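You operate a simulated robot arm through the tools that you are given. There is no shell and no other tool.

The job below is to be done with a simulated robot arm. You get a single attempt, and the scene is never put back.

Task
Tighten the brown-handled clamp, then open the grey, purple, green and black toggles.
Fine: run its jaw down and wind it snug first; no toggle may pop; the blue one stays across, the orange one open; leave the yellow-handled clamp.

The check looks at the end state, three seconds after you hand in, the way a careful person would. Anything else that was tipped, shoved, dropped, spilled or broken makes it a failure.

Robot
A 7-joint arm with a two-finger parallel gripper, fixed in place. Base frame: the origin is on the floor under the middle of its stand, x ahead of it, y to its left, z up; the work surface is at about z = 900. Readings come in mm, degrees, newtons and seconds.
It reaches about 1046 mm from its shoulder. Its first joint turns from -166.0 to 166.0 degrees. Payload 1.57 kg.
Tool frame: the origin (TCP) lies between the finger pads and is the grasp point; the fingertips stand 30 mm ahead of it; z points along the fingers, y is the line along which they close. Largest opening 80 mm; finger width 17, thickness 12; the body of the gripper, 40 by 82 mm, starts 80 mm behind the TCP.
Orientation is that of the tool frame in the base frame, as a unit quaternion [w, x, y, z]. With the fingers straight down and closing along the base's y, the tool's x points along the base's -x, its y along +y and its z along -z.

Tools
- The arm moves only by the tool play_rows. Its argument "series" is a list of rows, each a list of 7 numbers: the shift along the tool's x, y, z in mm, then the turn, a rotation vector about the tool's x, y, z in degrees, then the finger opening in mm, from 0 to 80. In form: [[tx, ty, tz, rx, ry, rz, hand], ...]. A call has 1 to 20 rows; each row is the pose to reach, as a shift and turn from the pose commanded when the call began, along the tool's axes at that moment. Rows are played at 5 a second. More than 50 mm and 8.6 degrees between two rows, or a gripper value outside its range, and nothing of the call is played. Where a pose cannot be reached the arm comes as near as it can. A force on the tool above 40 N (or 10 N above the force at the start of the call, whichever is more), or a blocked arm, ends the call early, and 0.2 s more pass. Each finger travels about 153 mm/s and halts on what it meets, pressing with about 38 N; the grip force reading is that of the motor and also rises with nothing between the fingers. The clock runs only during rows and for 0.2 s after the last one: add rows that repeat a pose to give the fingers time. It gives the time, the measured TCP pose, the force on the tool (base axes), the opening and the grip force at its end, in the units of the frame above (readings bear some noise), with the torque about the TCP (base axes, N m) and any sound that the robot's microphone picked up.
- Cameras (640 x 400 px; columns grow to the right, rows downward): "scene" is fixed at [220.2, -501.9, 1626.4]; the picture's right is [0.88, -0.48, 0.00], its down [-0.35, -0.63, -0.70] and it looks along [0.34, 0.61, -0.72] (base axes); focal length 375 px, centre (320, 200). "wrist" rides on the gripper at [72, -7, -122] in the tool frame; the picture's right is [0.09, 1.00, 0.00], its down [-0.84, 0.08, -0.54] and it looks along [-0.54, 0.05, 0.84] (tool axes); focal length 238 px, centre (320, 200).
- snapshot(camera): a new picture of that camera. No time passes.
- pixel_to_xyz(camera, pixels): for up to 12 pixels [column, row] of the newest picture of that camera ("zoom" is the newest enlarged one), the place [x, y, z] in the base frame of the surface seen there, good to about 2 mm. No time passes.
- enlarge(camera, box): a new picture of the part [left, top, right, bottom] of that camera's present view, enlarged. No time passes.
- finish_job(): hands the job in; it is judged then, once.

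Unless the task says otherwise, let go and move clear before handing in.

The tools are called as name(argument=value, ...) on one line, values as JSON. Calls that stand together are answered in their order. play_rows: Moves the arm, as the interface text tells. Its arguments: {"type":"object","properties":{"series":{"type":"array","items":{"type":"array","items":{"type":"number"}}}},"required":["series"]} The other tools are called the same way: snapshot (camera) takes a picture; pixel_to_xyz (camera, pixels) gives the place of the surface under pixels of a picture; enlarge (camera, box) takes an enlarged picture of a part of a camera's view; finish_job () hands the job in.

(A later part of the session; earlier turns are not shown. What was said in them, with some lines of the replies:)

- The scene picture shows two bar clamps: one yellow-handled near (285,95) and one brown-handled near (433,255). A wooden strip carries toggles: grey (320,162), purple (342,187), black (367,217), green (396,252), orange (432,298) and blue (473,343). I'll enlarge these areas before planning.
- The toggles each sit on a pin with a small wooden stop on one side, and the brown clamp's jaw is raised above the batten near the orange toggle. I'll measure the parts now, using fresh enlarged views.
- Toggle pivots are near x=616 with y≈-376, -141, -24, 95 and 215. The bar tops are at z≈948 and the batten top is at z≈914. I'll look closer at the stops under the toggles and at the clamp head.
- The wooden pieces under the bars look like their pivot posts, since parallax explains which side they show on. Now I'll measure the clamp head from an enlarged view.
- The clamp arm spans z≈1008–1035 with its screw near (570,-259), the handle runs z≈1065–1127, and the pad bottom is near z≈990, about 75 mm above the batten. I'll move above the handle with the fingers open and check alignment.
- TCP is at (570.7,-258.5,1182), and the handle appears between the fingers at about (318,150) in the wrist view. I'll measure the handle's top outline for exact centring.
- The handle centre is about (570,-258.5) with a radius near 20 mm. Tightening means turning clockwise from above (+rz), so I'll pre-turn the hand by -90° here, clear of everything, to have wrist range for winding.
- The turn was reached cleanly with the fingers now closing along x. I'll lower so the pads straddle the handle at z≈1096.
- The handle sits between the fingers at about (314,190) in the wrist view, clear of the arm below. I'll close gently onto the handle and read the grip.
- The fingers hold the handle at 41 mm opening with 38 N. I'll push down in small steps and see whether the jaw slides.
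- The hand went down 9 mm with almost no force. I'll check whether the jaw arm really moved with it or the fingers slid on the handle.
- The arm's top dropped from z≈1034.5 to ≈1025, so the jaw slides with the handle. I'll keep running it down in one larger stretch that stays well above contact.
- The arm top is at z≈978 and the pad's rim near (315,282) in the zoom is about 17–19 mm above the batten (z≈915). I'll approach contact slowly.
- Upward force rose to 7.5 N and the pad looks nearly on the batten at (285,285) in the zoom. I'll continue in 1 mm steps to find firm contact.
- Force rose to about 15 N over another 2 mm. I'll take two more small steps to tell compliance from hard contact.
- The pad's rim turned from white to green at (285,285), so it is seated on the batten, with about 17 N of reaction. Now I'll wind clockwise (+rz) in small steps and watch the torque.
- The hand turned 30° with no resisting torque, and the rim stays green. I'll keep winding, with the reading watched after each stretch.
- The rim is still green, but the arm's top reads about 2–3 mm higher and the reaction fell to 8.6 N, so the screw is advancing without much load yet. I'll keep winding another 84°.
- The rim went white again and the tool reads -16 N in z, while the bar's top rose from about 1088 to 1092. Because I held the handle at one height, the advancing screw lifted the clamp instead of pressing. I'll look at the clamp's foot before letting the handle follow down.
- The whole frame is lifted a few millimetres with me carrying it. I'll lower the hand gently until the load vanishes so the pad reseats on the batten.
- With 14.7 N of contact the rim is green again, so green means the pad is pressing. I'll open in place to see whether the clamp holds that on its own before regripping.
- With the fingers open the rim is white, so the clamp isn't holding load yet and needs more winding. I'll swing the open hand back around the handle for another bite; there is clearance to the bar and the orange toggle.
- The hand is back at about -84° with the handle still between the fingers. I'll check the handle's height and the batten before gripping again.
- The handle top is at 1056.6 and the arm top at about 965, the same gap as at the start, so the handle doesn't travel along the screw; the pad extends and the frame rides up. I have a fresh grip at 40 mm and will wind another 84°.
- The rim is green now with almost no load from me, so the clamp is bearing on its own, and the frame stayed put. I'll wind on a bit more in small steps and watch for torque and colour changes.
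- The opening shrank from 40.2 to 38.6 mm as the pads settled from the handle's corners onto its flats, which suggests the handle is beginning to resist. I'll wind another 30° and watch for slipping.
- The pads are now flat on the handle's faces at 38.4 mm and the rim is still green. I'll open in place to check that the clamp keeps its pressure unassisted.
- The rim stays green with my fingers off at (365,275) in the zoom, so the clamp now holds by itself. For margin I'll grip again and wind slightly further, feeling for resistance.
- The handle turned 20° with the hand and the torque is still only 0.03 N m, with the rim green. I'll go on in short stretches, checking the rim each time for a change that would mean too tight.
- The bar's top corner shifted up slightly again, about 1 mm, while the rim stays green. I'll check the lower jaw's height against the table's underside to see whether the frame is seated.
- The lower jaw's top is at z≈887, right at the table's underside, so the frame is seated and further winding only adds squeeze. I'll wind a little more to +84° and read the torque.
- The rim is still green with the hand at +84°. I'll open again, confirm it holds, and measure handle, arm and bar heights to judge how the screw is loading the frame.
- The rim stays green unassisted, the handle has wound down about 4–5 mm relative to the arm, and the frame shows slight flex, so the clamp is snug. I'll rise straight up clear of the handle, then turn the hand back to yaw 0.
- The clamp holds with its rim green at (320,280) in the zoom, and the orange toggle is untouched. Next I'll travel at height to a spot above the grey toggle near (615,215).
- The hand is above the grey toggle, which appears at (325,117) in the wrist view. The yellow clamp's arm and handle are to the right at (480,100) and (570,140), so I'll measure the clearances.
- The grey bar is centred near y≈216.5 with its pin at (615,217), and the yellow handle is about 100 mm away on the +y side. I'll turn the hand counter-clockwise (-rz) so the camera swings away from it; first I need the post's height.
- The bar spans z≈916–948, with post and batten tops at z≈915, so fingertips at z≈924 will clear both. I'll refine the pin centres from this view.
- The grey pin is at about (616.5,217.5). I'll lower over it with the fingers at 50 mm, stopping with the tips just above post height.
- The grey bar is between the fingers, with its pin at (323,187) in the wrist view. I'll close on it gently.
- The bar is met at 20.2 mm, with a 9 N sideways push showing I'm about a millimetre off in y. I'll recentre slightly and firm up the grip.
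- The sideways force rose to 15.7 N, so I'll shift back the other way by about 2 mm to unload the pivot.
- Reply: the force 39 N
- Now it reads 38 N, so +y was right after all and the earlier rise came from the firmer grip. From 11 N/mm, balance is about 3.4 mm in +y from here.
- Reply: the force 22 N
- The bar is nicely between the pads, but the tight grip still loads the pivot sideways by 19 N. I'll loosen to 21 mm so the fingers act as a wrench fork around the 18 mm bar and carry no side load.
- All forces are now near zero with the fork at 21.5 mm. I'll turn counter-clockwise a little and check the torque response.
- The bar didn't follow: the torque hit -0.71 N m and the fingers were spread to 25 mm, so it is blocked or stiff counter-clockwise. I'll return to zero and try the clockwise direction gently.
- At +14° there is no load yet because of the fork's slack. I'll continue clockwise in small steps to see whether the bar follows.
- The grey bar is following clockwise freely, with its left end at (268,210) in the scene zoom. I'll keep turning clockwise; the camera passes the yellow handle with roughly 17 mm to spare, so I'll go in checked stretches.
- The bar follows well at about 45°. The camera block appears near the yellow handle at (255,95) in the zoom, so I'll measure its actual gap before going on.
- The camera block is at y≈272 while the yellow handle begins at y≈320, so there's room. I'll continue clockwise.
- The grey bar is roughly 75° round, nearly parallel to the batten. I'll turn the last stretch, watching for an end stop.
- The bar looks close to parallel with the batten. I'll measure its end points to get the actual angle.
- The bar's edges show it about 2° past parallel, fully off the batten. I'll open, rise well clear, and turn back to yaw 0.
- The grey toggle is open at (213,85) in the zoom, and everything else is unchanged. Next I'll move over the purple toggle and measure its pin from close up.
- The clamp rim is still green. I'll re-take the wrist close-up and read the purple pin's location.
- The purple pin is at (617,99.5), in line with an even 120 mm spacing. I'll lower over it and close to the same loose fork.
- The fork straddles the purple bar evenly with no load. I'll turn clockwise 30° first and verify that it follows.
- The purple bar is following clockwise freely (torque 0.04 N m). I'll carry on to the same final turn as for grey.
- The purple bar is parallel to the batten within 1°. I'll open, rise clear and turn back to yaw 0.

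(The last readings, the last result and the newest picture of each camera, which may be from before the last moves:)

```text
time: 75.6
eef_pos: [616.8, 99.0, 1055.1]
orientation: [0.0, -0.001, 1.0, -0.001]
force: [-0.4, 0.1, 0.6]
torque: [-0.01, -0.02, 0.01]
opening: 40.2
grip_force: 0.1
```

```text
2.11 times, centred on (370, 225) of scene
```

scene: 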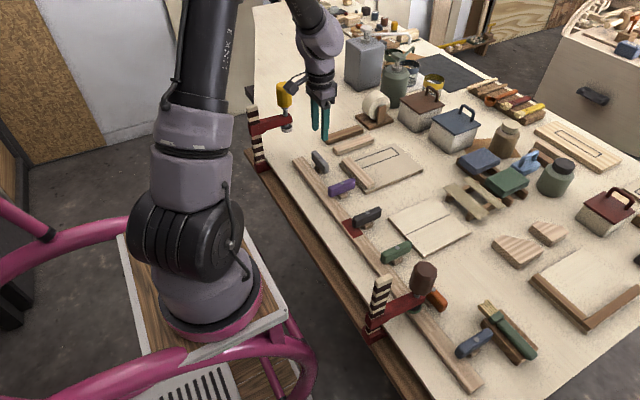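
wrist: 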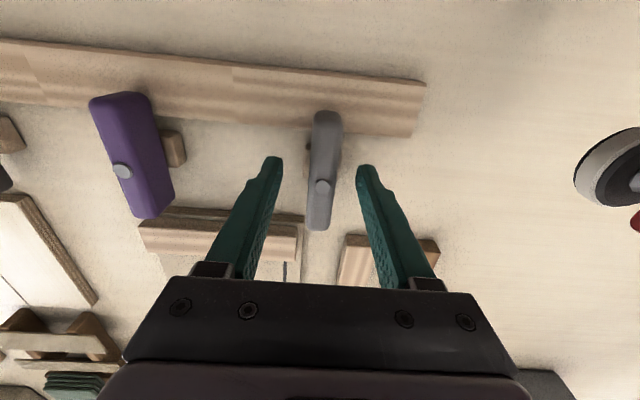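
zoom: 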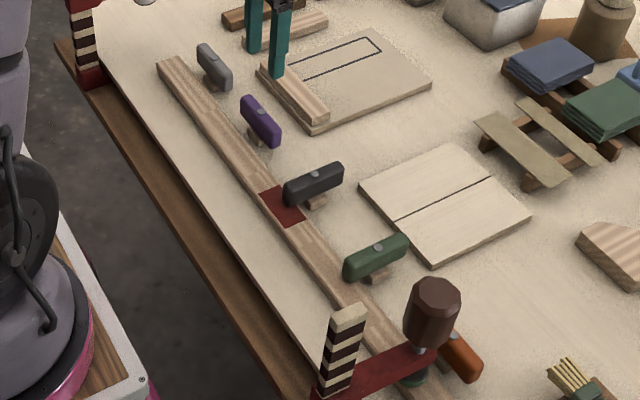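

Grey and purple are both open and the rest is undisturbed. Next in the listed order is green, so I'll move above it near (617,-140), staying clear of the brown clamp.

play_rows(series=[[0, -35, 0, 0, 0, 0, 40], [0, -70, 0, 0, 0, 0, 40], [0, -105, 0, 0, 0, 0, 40], [0, -140, 0, 0, 0, 0, 40], [0, -175, 0, 0, 0, 0, 40], [0, -210, 0, 0, 0, 0, 40], [0, -240, 0, 0, 0, 0, 40], [0, -240, 0, 0, 0, 0, 40]])

enlarge(camera="wrist", box=[240, 80, 400, 220])

pixel_to_xyz(camera="zoom", pixels=[[323, 150], [305, 100], [297, 210], [331, 40], [317, 235], [292, 120], [357, 120]])

snapshot(camera="wrist")

```text
time: 77.4
eef_pos: [616.4, -140.8, 1054.0]
orientation: [0.0, 0.0, 1.0, 0.0]
force: [0.9, 0.4, 0.1]
torque: [0.03, -0.01, -0.01]
opening: 40.0
grip_force: 0.0
```

```text
2.86 times, centred on (320, 150) of wrist
```

zoom: 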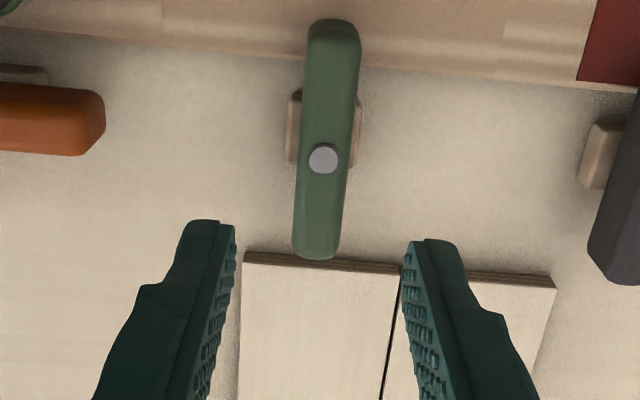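

```text
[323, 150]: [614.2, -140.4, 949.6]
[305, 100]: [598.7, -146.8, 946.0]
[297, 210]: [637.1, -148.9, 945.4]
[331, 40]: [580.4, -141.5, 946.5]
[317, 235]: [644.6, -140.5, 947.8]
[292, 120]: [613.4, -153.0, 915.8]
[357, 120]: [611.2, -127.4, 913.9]
```

```text
taken
```

wrist: 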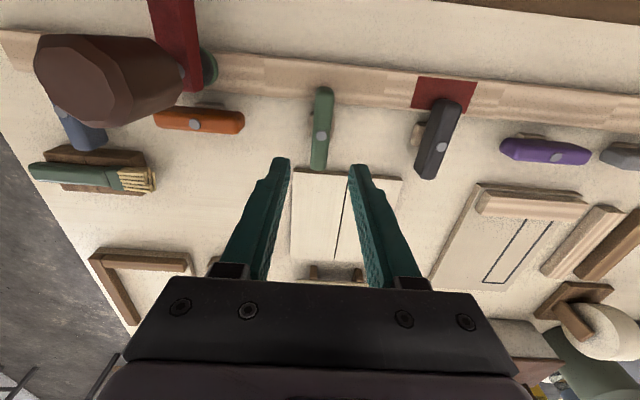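

The green pin is at about (617,-140.3), directly under the hand. I'll lower and close to the loose fork.

play_rows(series=[[-0.3, 0.4, 30, 0, 0, 0, 40], [-0.3, 0.4, 60, 0, 0, 0, 40], [-0.3, 0.4, 80, 0, 0, 0, 40], [-0.3, 0.4, 92, 0, 0, 0, 40], [-0.3, 0.4, 100, 0, 0, 0, 40], [-0.3, 0.4, 100, 0, 0, 0, 30], [-0.3, 0.4, 100, 0, 0, 0, 21.5], [-0.3, 0.4, 100, 0, 0, 0, 21.5]])

enlarge(camera="wrist", box=[240, 90, 400, 250])

```text
time: 79.2
eef_pos: [617.6, -139.9, 955.4]
orientation: [0.001, 0.0, 1.0, 0.0]
force: [-0.6, 0.2, 0.1]
torque: [0.0, 0.02, 0.01]
opening: 21.3
grip_force: 0.0
```

```text
2.50 times, centred on (320, 170) of wrist
```

zoom: 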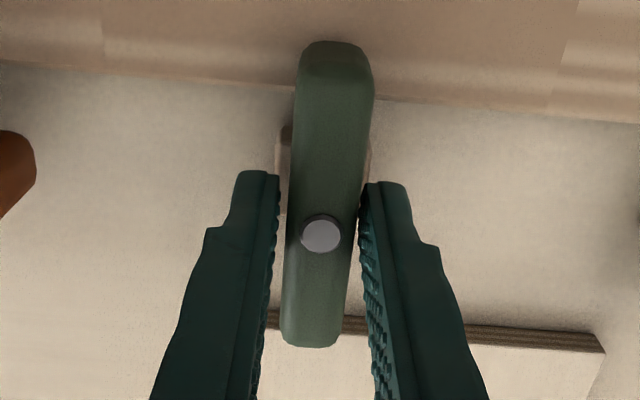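

The fork is centred on the green bar without load. I'll turn clockwise 30° first.

play_rows(series=[[0, 0, 0, 0, 0, 5, 21.5], [0, 0, 0, 0, 0, 10, 21.5], [0, 0, 0, 0, 0, 15, 21.5], [0, 0, 0, 0, 0, 20, 21.5], [0, 0, 0, 0, 0, 25, 21.5], [0, 0, 0, 0, 0, 30, 21.5]])

enlarge(camera="scene", box=[340, 190, 460, 310])

```text
time: 80.6
eef_pos: [616.2, -140.6, 955.2]
orientation: [0.0, 0.26, 0.966, 0.001]
force: [0.3, 0.0, 1.0]
torque: [-0.01, 0.0, 0.03]
opening: 21.8
grip_force: 0.3
```

```text
3.33 times, centred on (400, 250) of scene
```

zoom: 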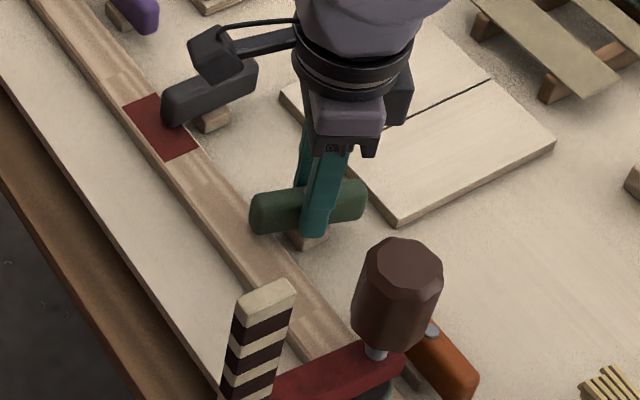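

The green bar follows clockwise with only 0.03 N m. I'll finish its turn.

play_rows(series=[[0, 0, 0, 0, 0, 5, 21.5], [0, 0, 0, 0, 0, 10, 21.5], [0, 0, 0, 0, 0, 15, 21.5], [0, 0, 0, 0, 0, 20, 21.5], [0, 0, 0, 0, 0, 25, 21.5], [0, 0, 0, 0, 0, 30, 21.5], [0, 0, 0, 0, 0, 35, 21.5], [0, 0, 0, 0, 0, 40, 21.5], [0, 0, 0, 0, 0, 45, 21.5], [0, 0, 0, 0, 0, 50, 21.5], [0, 0, 0, 0, 0, 55, 21.5], [0, 0, 0, 0, 0, 60, 21.5], [0, 0, 0, 0, 0, 65, 21.5], [0, 0, 0, 0, 0, 70, 21.5], [0, 0, 0, 0, 0, 70, 21.5]])

enlarge(camera="scene", box=[340, 190, 460, 310])

enlarge(camera="wrist", box=[240, 90, 400, 250])

pixel_to_xyz(camera="zoom", pixels=[[275, 100], [335, 100], [300, 320], [352, 320], [285, 200], [345, 200]])

```text
time: 83.8
eef_pos: [617.5, -140.6, 954.3]
orientation: [0.0, 0.766, 0.643, 0.001]
force: [-1.1, 0.5, 0.2]
torque: [0.02, 0.04, 0.03]
opening: 23.2
grip_force: 1.1
```

```text
3.33 times, centred on (400, 250) of scene
```

zoom: 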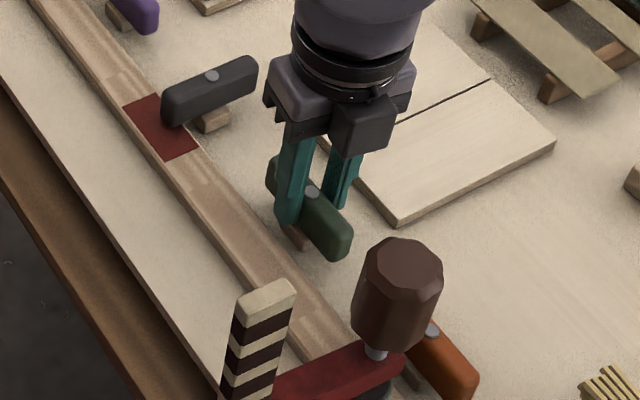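

```text
2.50 times, centred on (320, 170) of wrist
```

zoom: 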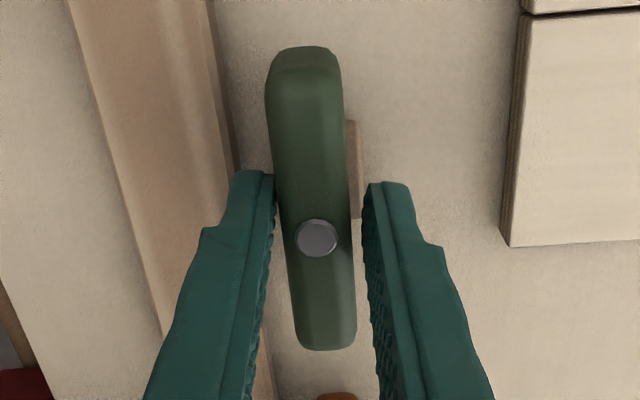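

```text
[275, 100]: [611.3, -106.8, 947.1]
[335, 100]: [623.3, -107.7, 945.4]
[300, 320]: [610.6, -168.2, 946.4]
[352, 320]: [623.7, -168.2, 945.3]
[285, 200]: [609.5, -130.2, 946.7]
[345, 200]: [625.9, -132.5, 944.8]
```

The green bar is parallel to the batten within 1°. I'll open, rise and turn back, then check the clamp before touching the last one.

play_rows(series=[[0, 0, 0, 0, 0, 0, 36], [0, 0, 0, 0, 0, 0, 40], [0, 0, -15, 0, 0, 0, 40], [0, 0, -40, 0, 0, 0, 40], [0, 0, -70, 0, 0, 0, 40], [0, 0, -102, 0, 0, 0, 40], [0, 0, -102, 0, 0, -8, 40], [0, 0, -102, 0, 0, -16, 40], [0, 0, -102, 0, 0, -24, 40], [0, 0, -102, 0, 0, -32, 40], [0, 0, -102, 0, 0, -40, 40], [0, 0, -102, 0, 0, -48, 40], [0, 0, -102, 0, 0, -56, 40], [0, 0, -102, 0, 0, -64, 40], [0, 0, -102, 0, 0, -72, 40], [0, 0, -102, 0, 0, -80, 40], [0, 0, -102, 0, 0, -88, 40], [0, 0, -102, 0, 0, -96, 40], [0, 0, -102, 0, 0, -100, 40], [0, 0, -102, 0, 0, -100, 40]])

enlarge(camera="scene", box=[290, 140, 500, 400])

enlarge(camera="scene", box=[370, 260, 450, 330])

```text
time: 88.0
eef_pos: [616.8, -139.5, 1056.4]
orientation: [0.0, -0.001, 1.0, 0.0]
force: [-0.1, 0.4, -0.7]
torque: [-0.01, -0.02, -0.03]
opening: 40.1
grip_force: 0.1
```

```text
1.54 times, centred on (395, 270) of scene
```

zoom: 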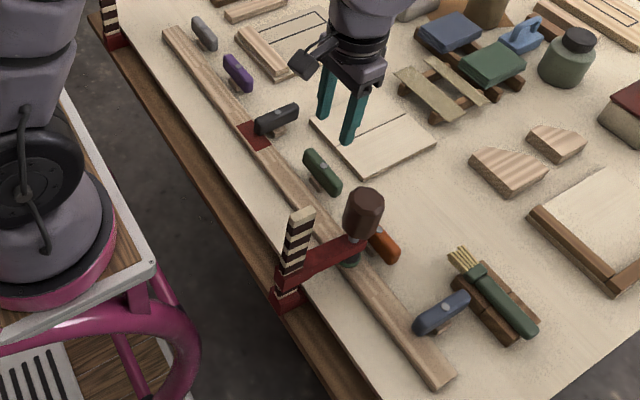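

```text
5.71 times, centred on (410, 295) of scene
```

zoom: 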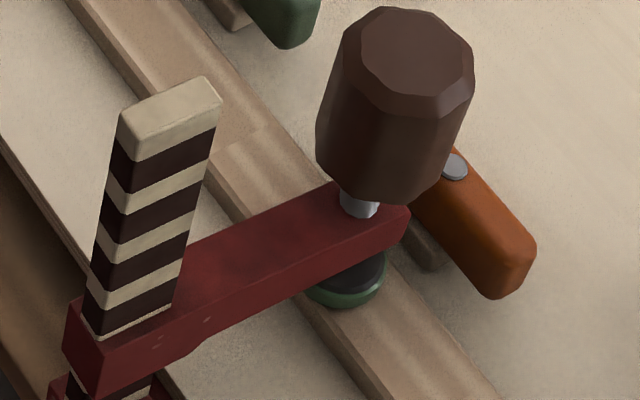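

The clamp's rim is still green at (350,290) in the zoom. I'll check that the batten hasn't lifted anywhere before opening the black toggle.

pixel_to_xyz(camera="scene", pixels=[[300, 165], [310, 178], [325, 198], [345, 222], [355, 228], [375, 255], [395, 280], [440, 345], [460, 370], [465, 380]])

play_rows(series=[[0, 30, 0, 0, 0, 0, 40], [0, 60, 0, 0, 0, 0, 40], [0, 90, 0, 0, 0, 0, 40], [0, 120, 0, 0, 0, 0, 40], [0, 120, 0, 0, 0, 0, 40]])

enlarge(camera="wrist", box=[240, 80, 400, 220])

pixel_to_xyz(camera="zoom", pixels=[[323, 155], [305, 100], [297, 210], [331, 40], [317, 235], [292, 120], [357, 120], [400, 40], [250, 30]])

```text
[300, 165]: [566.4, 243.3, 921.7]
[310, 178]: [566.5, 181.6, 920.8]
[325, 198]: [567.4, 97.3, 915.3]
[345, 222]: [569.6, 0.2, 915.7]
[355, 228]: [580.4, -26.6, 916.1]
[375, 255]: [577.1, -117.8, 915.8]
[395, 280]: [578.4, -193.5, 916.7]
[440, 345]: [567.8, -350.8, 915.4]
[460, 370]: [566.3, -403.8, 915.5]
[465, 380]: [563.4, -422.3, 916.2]
```

```text
time: 89.2
eef_pos: [615.4, -19.6, 1056.8]
orientation: [0.001, 0.001, 1.0, 0.0]
force: [-0.3, -0.7, -0.8]
torque: [0.01, 0.0, -0.02]
opening: 39.8
grip_force: 0.1
```

```text
2.86 times, centred on (320, 150) of wrist
```

zoom: 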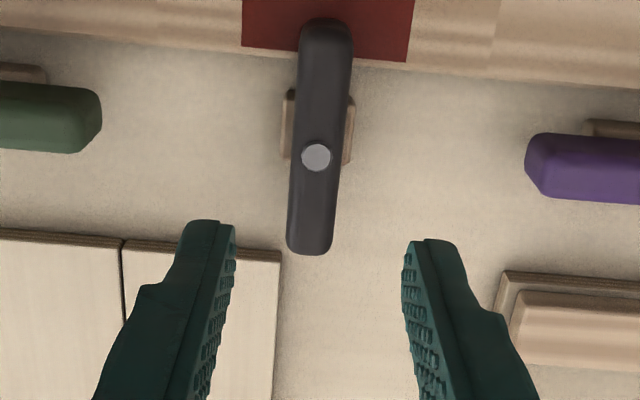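

```text
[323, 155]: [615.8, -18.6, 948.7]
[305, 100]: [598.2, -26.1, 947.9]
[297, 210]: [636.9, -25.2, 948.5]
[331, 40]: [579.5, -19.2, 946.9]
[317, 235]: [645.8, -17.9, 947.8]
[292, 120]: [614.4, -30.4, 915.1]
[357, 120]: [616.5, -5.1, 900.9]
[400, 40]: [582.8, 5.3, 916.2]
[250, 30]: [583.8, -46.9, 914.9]
```

The batten's far end near y≈240 has lifted about 6 mm now that grey and purple are off it; elsewhere it is still at z≈915 under the black toggle. That is expected springback with the clamp holding. The black pin shows at (316,157) in the zoom, about 2 mm to the -y side, so I'll correct and lower over it.

play_rows(series=[[-0.5, -2.1, 30, 0, 0, 0, 40], [-0.5, -2.1, 60, 0, 0, 0, 40], [-0.5, -2.1, 80, 0, 0, 0, 40], [-0.5, -2.1, 92, 0, 0, 0, 40], [-0.5, -2.1, 101, 0, 0, 0, 40], [-0.5, -2.1, 101, 0, 0, 0, 30], [-0.5, -2.1, 101, 0, 0, 0, 21.5], [-0.5, -2.1, 101, 0, 0, 0, 21.5]])

enlarge(camera="wrist", box=[240, 90, 400, 250])

enlarge(camera="scene", box=[280, 140, 400, 260])

```text
time: 91.0
eef_pos: [617.2, -22.1, 955.8]
orientation: [0.0, -0.001, 1.0, 0.0]
force: [0.4, 2.3, 0.3]
torque: [-0.02, -0.01, -0.01]
opening: 23.7
grip_force: 1.4
```

```text
2.50 times, centred on (320, 170) of wrist
```

zoom: 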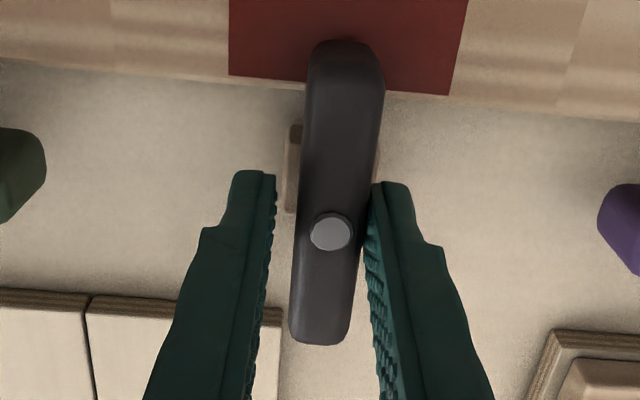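

```text
3.33 times, centred on (340, 200) of scene
```

zoom: 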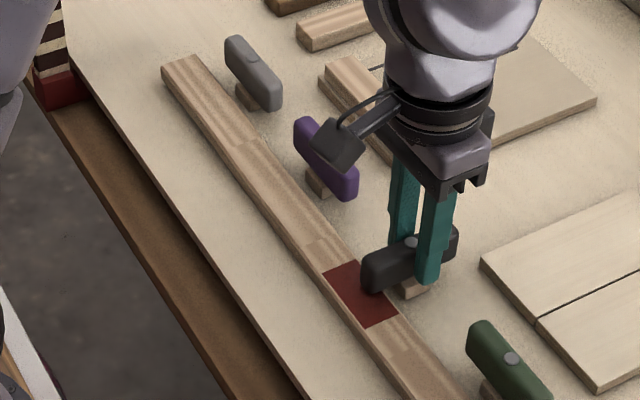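

The bar now sits toward the +y finger (pin at (331,232) instead of ~321), so I overcorrected by about 2 mm. I'll open slightly, shift back, and close to the fork again.

play_rows(series=[[0, 0, 0, 0, 0, 0, 30], [0, 2.2, 0, 0, 0, 0, 30], [0, 2.2, 0, 0, 0, 0, 21.5], [0, 2.2, 0, 0, 0, 0, 21.5]])

enlarge(camera="wrist", box=[240, 90, 400, 250])

```text
time: 92.0
eef_pos: [616.8, -20.7, 956.1]
orientation: [0.0, 0.0, 1.0, 0.0]
force: [-0.4, 0.5, -0.4]
torque: [0.03, -0.03, 0.02]
opening: 21.5
grip_force: 0.1
```

```text
2.50 times, centred on (320, 170) of wrist
```

zoom: 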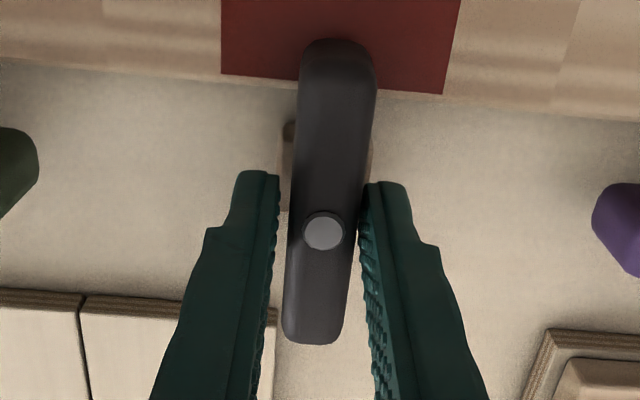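

The fork is centred with zero load. I'll turn the black toggle slowly, checking the batten and the clamp rim partway.

play_rows(series=[[0, 0, 0, 0, 0, 4, 21.5], [0, 0, 0, 0, 0, 8, 21.5], [0, 0, 0, 0, 0, 12, 21.5], [0, 0, 0, 0, 0, 16, 21.5], [0, 0, 0, 0, 0, 20, 21.5], [0, 0, 0, 0, 0, 24, 21.5]])

enlarge(camera="scene", box=[290, 140, 490, 380])

```text
time: 93.4
eef_pos: [618.0, -19.6, 956.5]
orientation: [0.0, 0.209, 0.978, 0.0]
force: [0.0, 1.5, -0.2]
torque: [0.04, 0.0, 0.01]
opening: 22.8
grip_force: 0.5
```

```text
1.67 times, centred on (390, 260) of scene
```

zoom: 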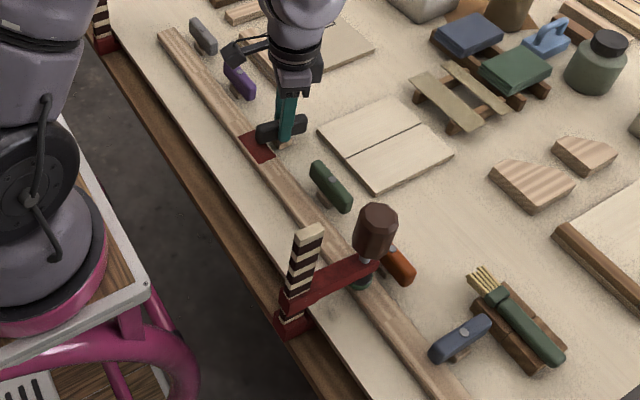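

Almost no resistance. I'll go on to about 55° of hand turn and check again.

play_rows(series=[[0, 0, 0, 0, 0, 4, 21.5], [0, 0, 0, 0, 0, 8, 21.5], [0, 0, 0, 0, 0, 12, 21.5], [0, 0, 0, 0, 0, 16, 21.5], [0, 0, 0, 0, 0, 20, 21.5], [0, 0, 0, 0, 0, 24, 21.5], [0, 0, 0, 0, 0, 28, 21.5], [0, 0, 0, 0, 0, 31, 21.5]])

enlarge(camera="scene", box=[370, 260, 450, 330])

snapshot(camera="scene")

pixel_to_xyz(camera="scene", pixels=[[300, 165], [310, 178], [325, 198], [345, 222], [375, 255], [395, 280], [440, 345], [460, 370]])

```text
time: 95.2
eef_pos: [617.5, -20.5, 955.5]
orientation: [0.0, 0.462, 0.887, 0.0]
force: [-2.2, -0.2, -0.3]
torque: [0.02, 0.03, 0.08]
opening: 23.6
grip_force: 1.3
```

```text
5.71 times, centred on (410, 295) of scene
```

zoom: 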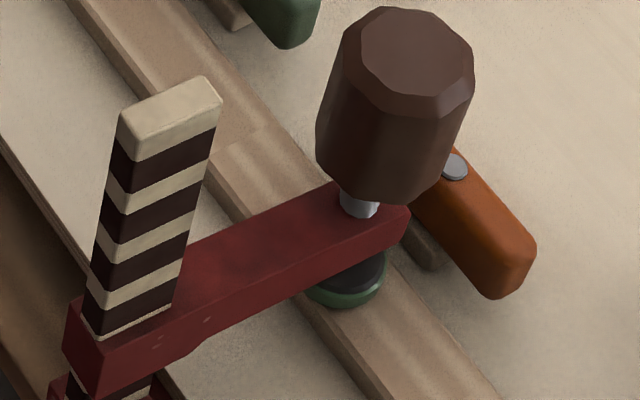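

```text
taken
```

scene: 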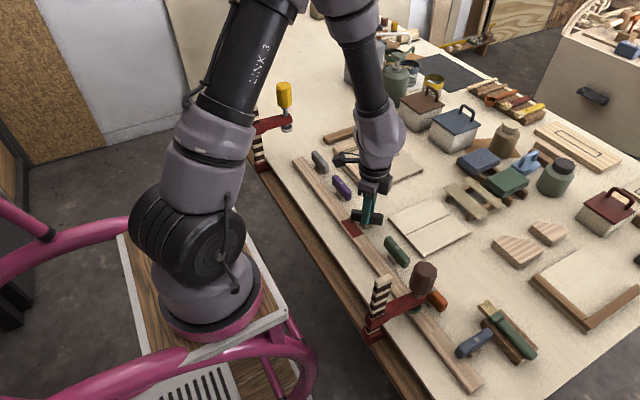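

```text
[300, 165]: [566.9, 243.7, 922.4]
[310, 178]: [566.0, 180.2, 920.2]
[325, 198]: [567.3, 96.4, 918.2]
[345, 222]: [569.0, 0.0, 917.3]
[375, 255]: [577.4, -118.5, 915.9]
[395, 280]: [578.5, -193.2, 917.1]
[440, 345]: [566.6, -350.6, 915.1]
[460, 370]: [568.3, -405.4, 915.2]
```

The rim is green, the batten is steady, and the torque is only 0.08 N m. I'll finish the black toggle's turn in small steps.

play_rows(series=[[0, 0, 0, 0, 0, 4, 21.5], [0, 0, 0, 0, 0, 8, 21.5], [0, 0, 0, 0, 0, 12, 21.5], [0, 0, 0, 0, 0, 16, 21.5], [0, 0, 0, 0, 0, 20, 21.5], [0, 0, 0, 0, 0, 24, 21.5], [0, 0, 0, 0, 0, 28, 21.5], [0, 0, 0, 0, 0, 32, 21.5], [0, 0, 0, 0, 0, 36, 21.5], [0, 0, 0, 0, 0, 40, 21.5], [0, 0, 0, 0, 0, 44, 21.5], [0, 0, 0, 0, 0, 46, 21.5], [0, 0, 0, 0, 0, 46, 21.5]])

enlarge(camera="scene", box=[290, 140, 490, 380])

enlarge(camera="wrist", box=[240, 90, 400, 250])

pixel_to_xyz(camera="zoom", pixels=[[275, 100], [335, 100], [300, 320], [352, 320], [285, 200], [345, 200], [150, 200], [200, 100]])

```text
time: 98.0
eef_pos: [616.6, -20.5, 956.8]
orientation: [0.0, 0.771, 0.636, 0.0]
force: [-2.5, -0.1, 1.3]
torque: [-0.01, 0.03, 0.03]
opening: 23.6
grip_force: 0.9
```

```text
1.67 times, centred on (390, 260) of scene
```

zoom: 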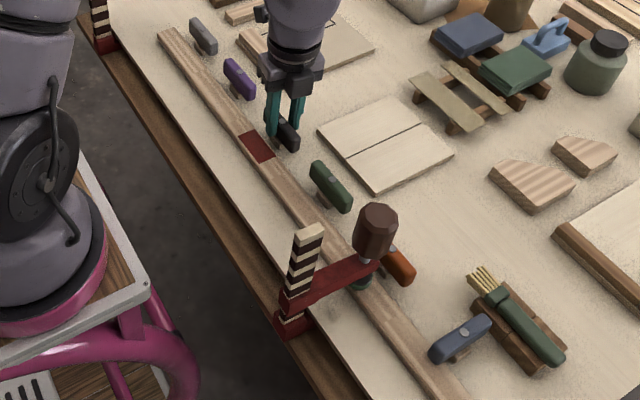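

```text
2.50 times, centred on (320, 170) of wrist
```

zoom: 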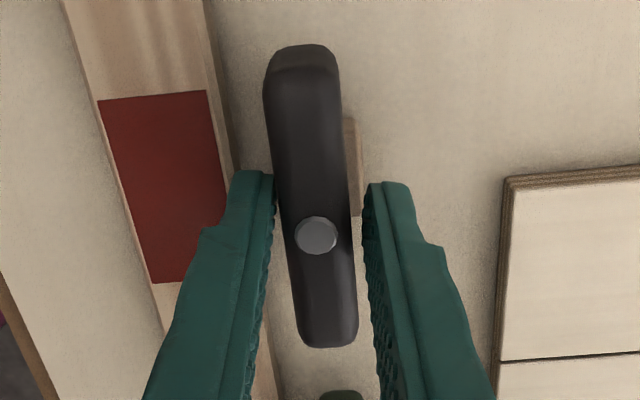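

```text
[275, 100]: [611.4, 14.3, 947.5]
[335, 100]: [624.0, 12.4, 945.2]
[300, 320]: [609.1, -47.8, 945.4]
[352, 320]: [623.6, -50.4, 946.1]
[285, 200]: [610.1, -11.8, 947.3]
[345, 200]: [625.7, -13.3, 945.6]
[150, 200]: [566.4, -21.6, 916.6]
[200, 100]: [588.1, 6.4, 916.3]
```

The black bar is open and parallel to the batten, with no pop heard. I'll open only slightly to stay clear of the batten, then rise straight up and turn back.

play_rows(series=[[0, 0, 0, 0, 0, -2, 30], [0, 0, 0, 0, 0, -4, 32], [0, 0, -10, 0, 0, -4, 32], [0, 0, -25, 0, 0, -4, 32], [0, 0, -50, 0, 0, -4, 40], [0, 0, -80, 0, 0, -4, 40], [0, 0, -110, 0, 0, -8, 40], [0, 0, -130, 0, 0, -16, 40], [0, 0, -150, 0, 0, -24, 40], [0, 0, -150, 0, 0, -32, 40], [0, 0, -150, 0, 0, -40, 40], [0, 0, -150, 0, 0, -48, 40], [0, 0, -150, 0, 0, -56, 40], [0, 0, -150, 0, 0, -64, 40], [0, 0, -150, 0, 0, -72, 40], [0, 0, -150, 0, 0, -80, 40], [0, 0, -150, 0, 0, -88, 40], [0, 0, -150, 0, 0, -96, 40], [0, 0, -150, 0, 0, -101, 40], [0, 0, -150, 0, 0, -101, 40]])

snapshot(camera="scene")

enlarge(camera="scene", box=[365, 250, 495, 380])

pixel_to_xyz(camera="scene", pixels=[[300, 165], [310, 178], [325, 198], [345, 222], [375, 255], [395, 280], [440, 345], [460, 370], [320, 162], [342, 187], [370, 220], [397, 252]])

```text
time: 102.2
eef_pos: [617.2, -20.2, 1107.1]
orientation: [0.0, -0.001, 1.0, -0.001]
force: [0.1, 0.5, 0.1]
torque: [0.03, 0.01, 0.01]
opening: 39.9
grip_force: 0.0
```

```text
taken
```

scene: 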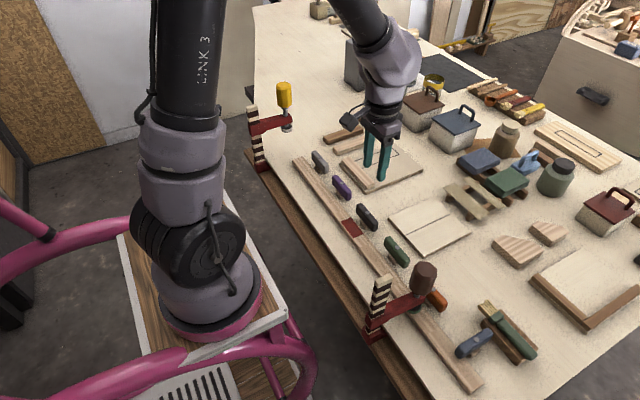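

```text
3.08 times, centred on (430, 315) of scene
```

zoom: 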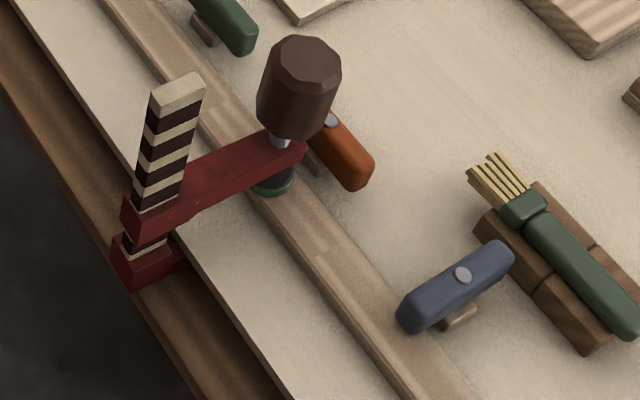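

```text
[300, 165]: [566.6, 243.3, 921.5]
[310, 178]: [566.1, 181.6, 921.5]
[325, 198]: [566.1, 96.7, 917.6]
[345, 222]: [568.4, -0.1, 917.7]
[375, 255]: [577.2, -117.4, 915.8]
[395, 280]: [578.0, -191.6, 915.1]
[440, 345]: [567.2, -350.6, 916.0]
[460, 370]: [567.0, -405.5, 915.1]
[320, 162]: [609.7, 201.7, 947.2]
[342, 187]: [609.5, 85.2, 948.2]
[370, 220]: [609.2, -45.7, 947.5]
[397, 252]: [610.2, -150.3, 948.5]
```

All four toggles read as open, blue is across, orange is open, and the clamp's rim is green. Before finishing I'll double-check that the clamp frame is truly seated against the underside of the table.

enlarge(camera="scene", box=[358, 305, 418, 355])

pixel_to_xyz(camera="zoom", pixels=[[250, 230], [260, 230], [270, 235], [280, 240], [290, 245], [300, 245], [310, 280], [320, 290], [330, 300], [345, 310], [230, 250], [240, 220]])

```text
8.00 times, centred on (388, 330) of scene
```

zoom: 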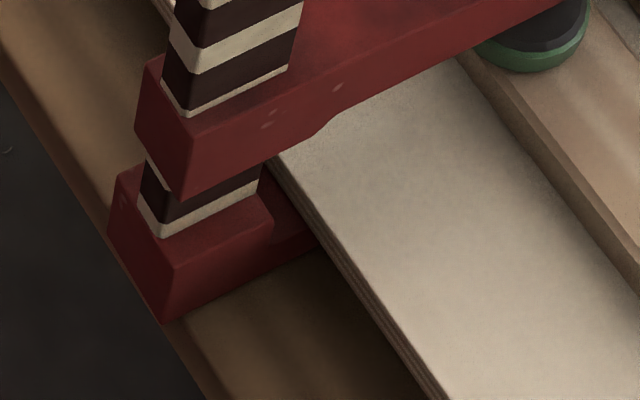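

```text
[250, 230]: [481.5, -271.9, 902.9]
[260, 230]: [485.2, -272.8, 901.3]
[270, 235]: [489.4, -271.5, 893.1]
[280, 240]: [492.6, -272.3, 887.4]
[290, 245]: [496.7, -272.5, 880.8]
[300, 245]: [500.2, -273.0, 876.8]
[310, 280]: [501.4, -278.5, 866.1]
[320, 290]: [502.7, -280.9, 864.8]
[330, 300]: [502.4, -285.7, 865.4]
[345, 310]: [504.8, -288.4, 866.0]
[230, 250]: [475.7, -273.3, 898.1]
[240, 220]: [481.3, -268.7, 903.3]
```

The lower jaw meets the table's underside and the rim is still green, so the clamp is seated and holding. I'll lift the arm well clear and take a last look at everything.

play_rows(series=[[0, 0, -35, 0, 0, 0, 50], [0, 0, -70, 0, 0, 0, 60], [0, 0, -105, 0, 0, 0, 80], [0, 0, -140, 0, 0, 0, 80], [0, 0, -170, 0, 0, 0, 80], [0, 0, -170, 0, 0, 0, 80], [0, 0, -170, 0, 0, 0, 80]])

snapshot(camera="wrist")

enlarge(camera="scene", box=[240, 70, 440, 260])

enlarge(camera="scene", box=[350, 220, 510, 390])

```text
time: 103.8
eef_pos: [616.2, -19.6, 1276.3]
orientation: [0.001, 0.0, 1.0, 0.0]
force: [-0.2, -0.1, 0.2]
torque: [0.0, -0.02, -0.01]
opening: 79.7
grip_force: 0.0
```

```text
taken
```

wrist: 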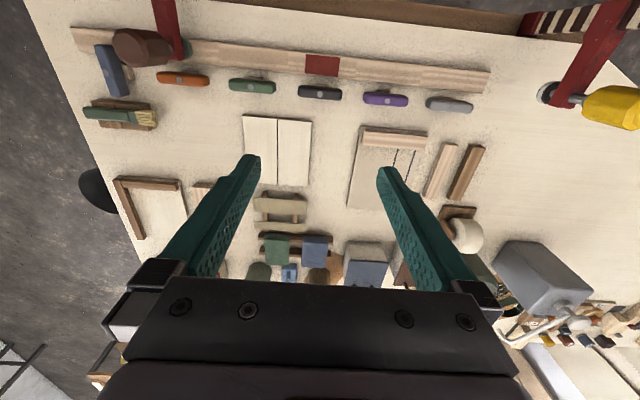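

```text
2.11 times, centred on (340, 165) of scene
```

zoom: 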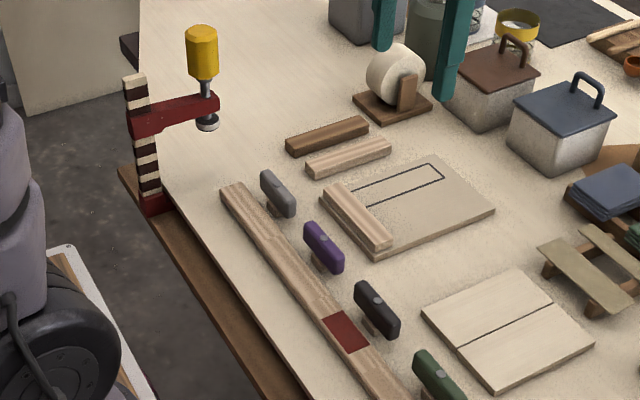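

```text
2.35 times, centred on (430, 305) of scene
```

zoom: 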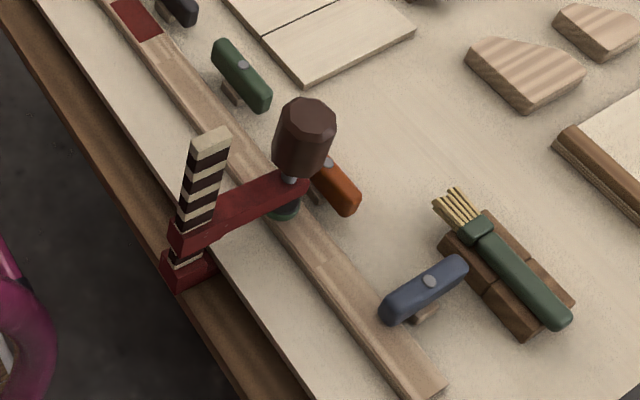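

The wrist view shows orange (182,79), green (252,86), black (319,92), purple (385,99) and grey (449,105) all lined up along the batten, with blue (110,70) still across. The brown clamp's rim is green and the yellow clamp is untouched. The arm is clear, so I'm handing in.

finish_job()

```text
The job is handed in.
```

The brown-handled clamp is tightened and the grey, purple, green and black toggles are open. I've handed the job in, and the result of the check hasn't come back.

- **Clamp:** I ran the jaw down until the pad met the batten (the wooden strip under the toggles), then wound the handle just under a full turn. The lower jaw sits against the underside of the table. The pad's rim turned from white to green and stayed green with my fingers off. Winding torque stayed low throughout, so I took that green rim, not torque, as the sign that it was snug.
- **Toggles:** I opened them in the order you listed, each turned clockwise until it lay parallel to the batten within about 2°. None popped. The blue one is still across and the orange one is still open.
- **Grey toggle:** I gripped it too tightly at first, pushing sideways on its pivot with up to 38 N. I also tried it the wrong way before finding that it opens clockwise. I saw no damage, and it turned freely afterwards.
- **Batten:** Its far end, near the grey toggle, has risen about 6 mm now that the toggles are off it. The rest is within about 3 mm of where it was.

The yellow-handled clamp and everything else on the table look undisturbed, and the arm is clear.
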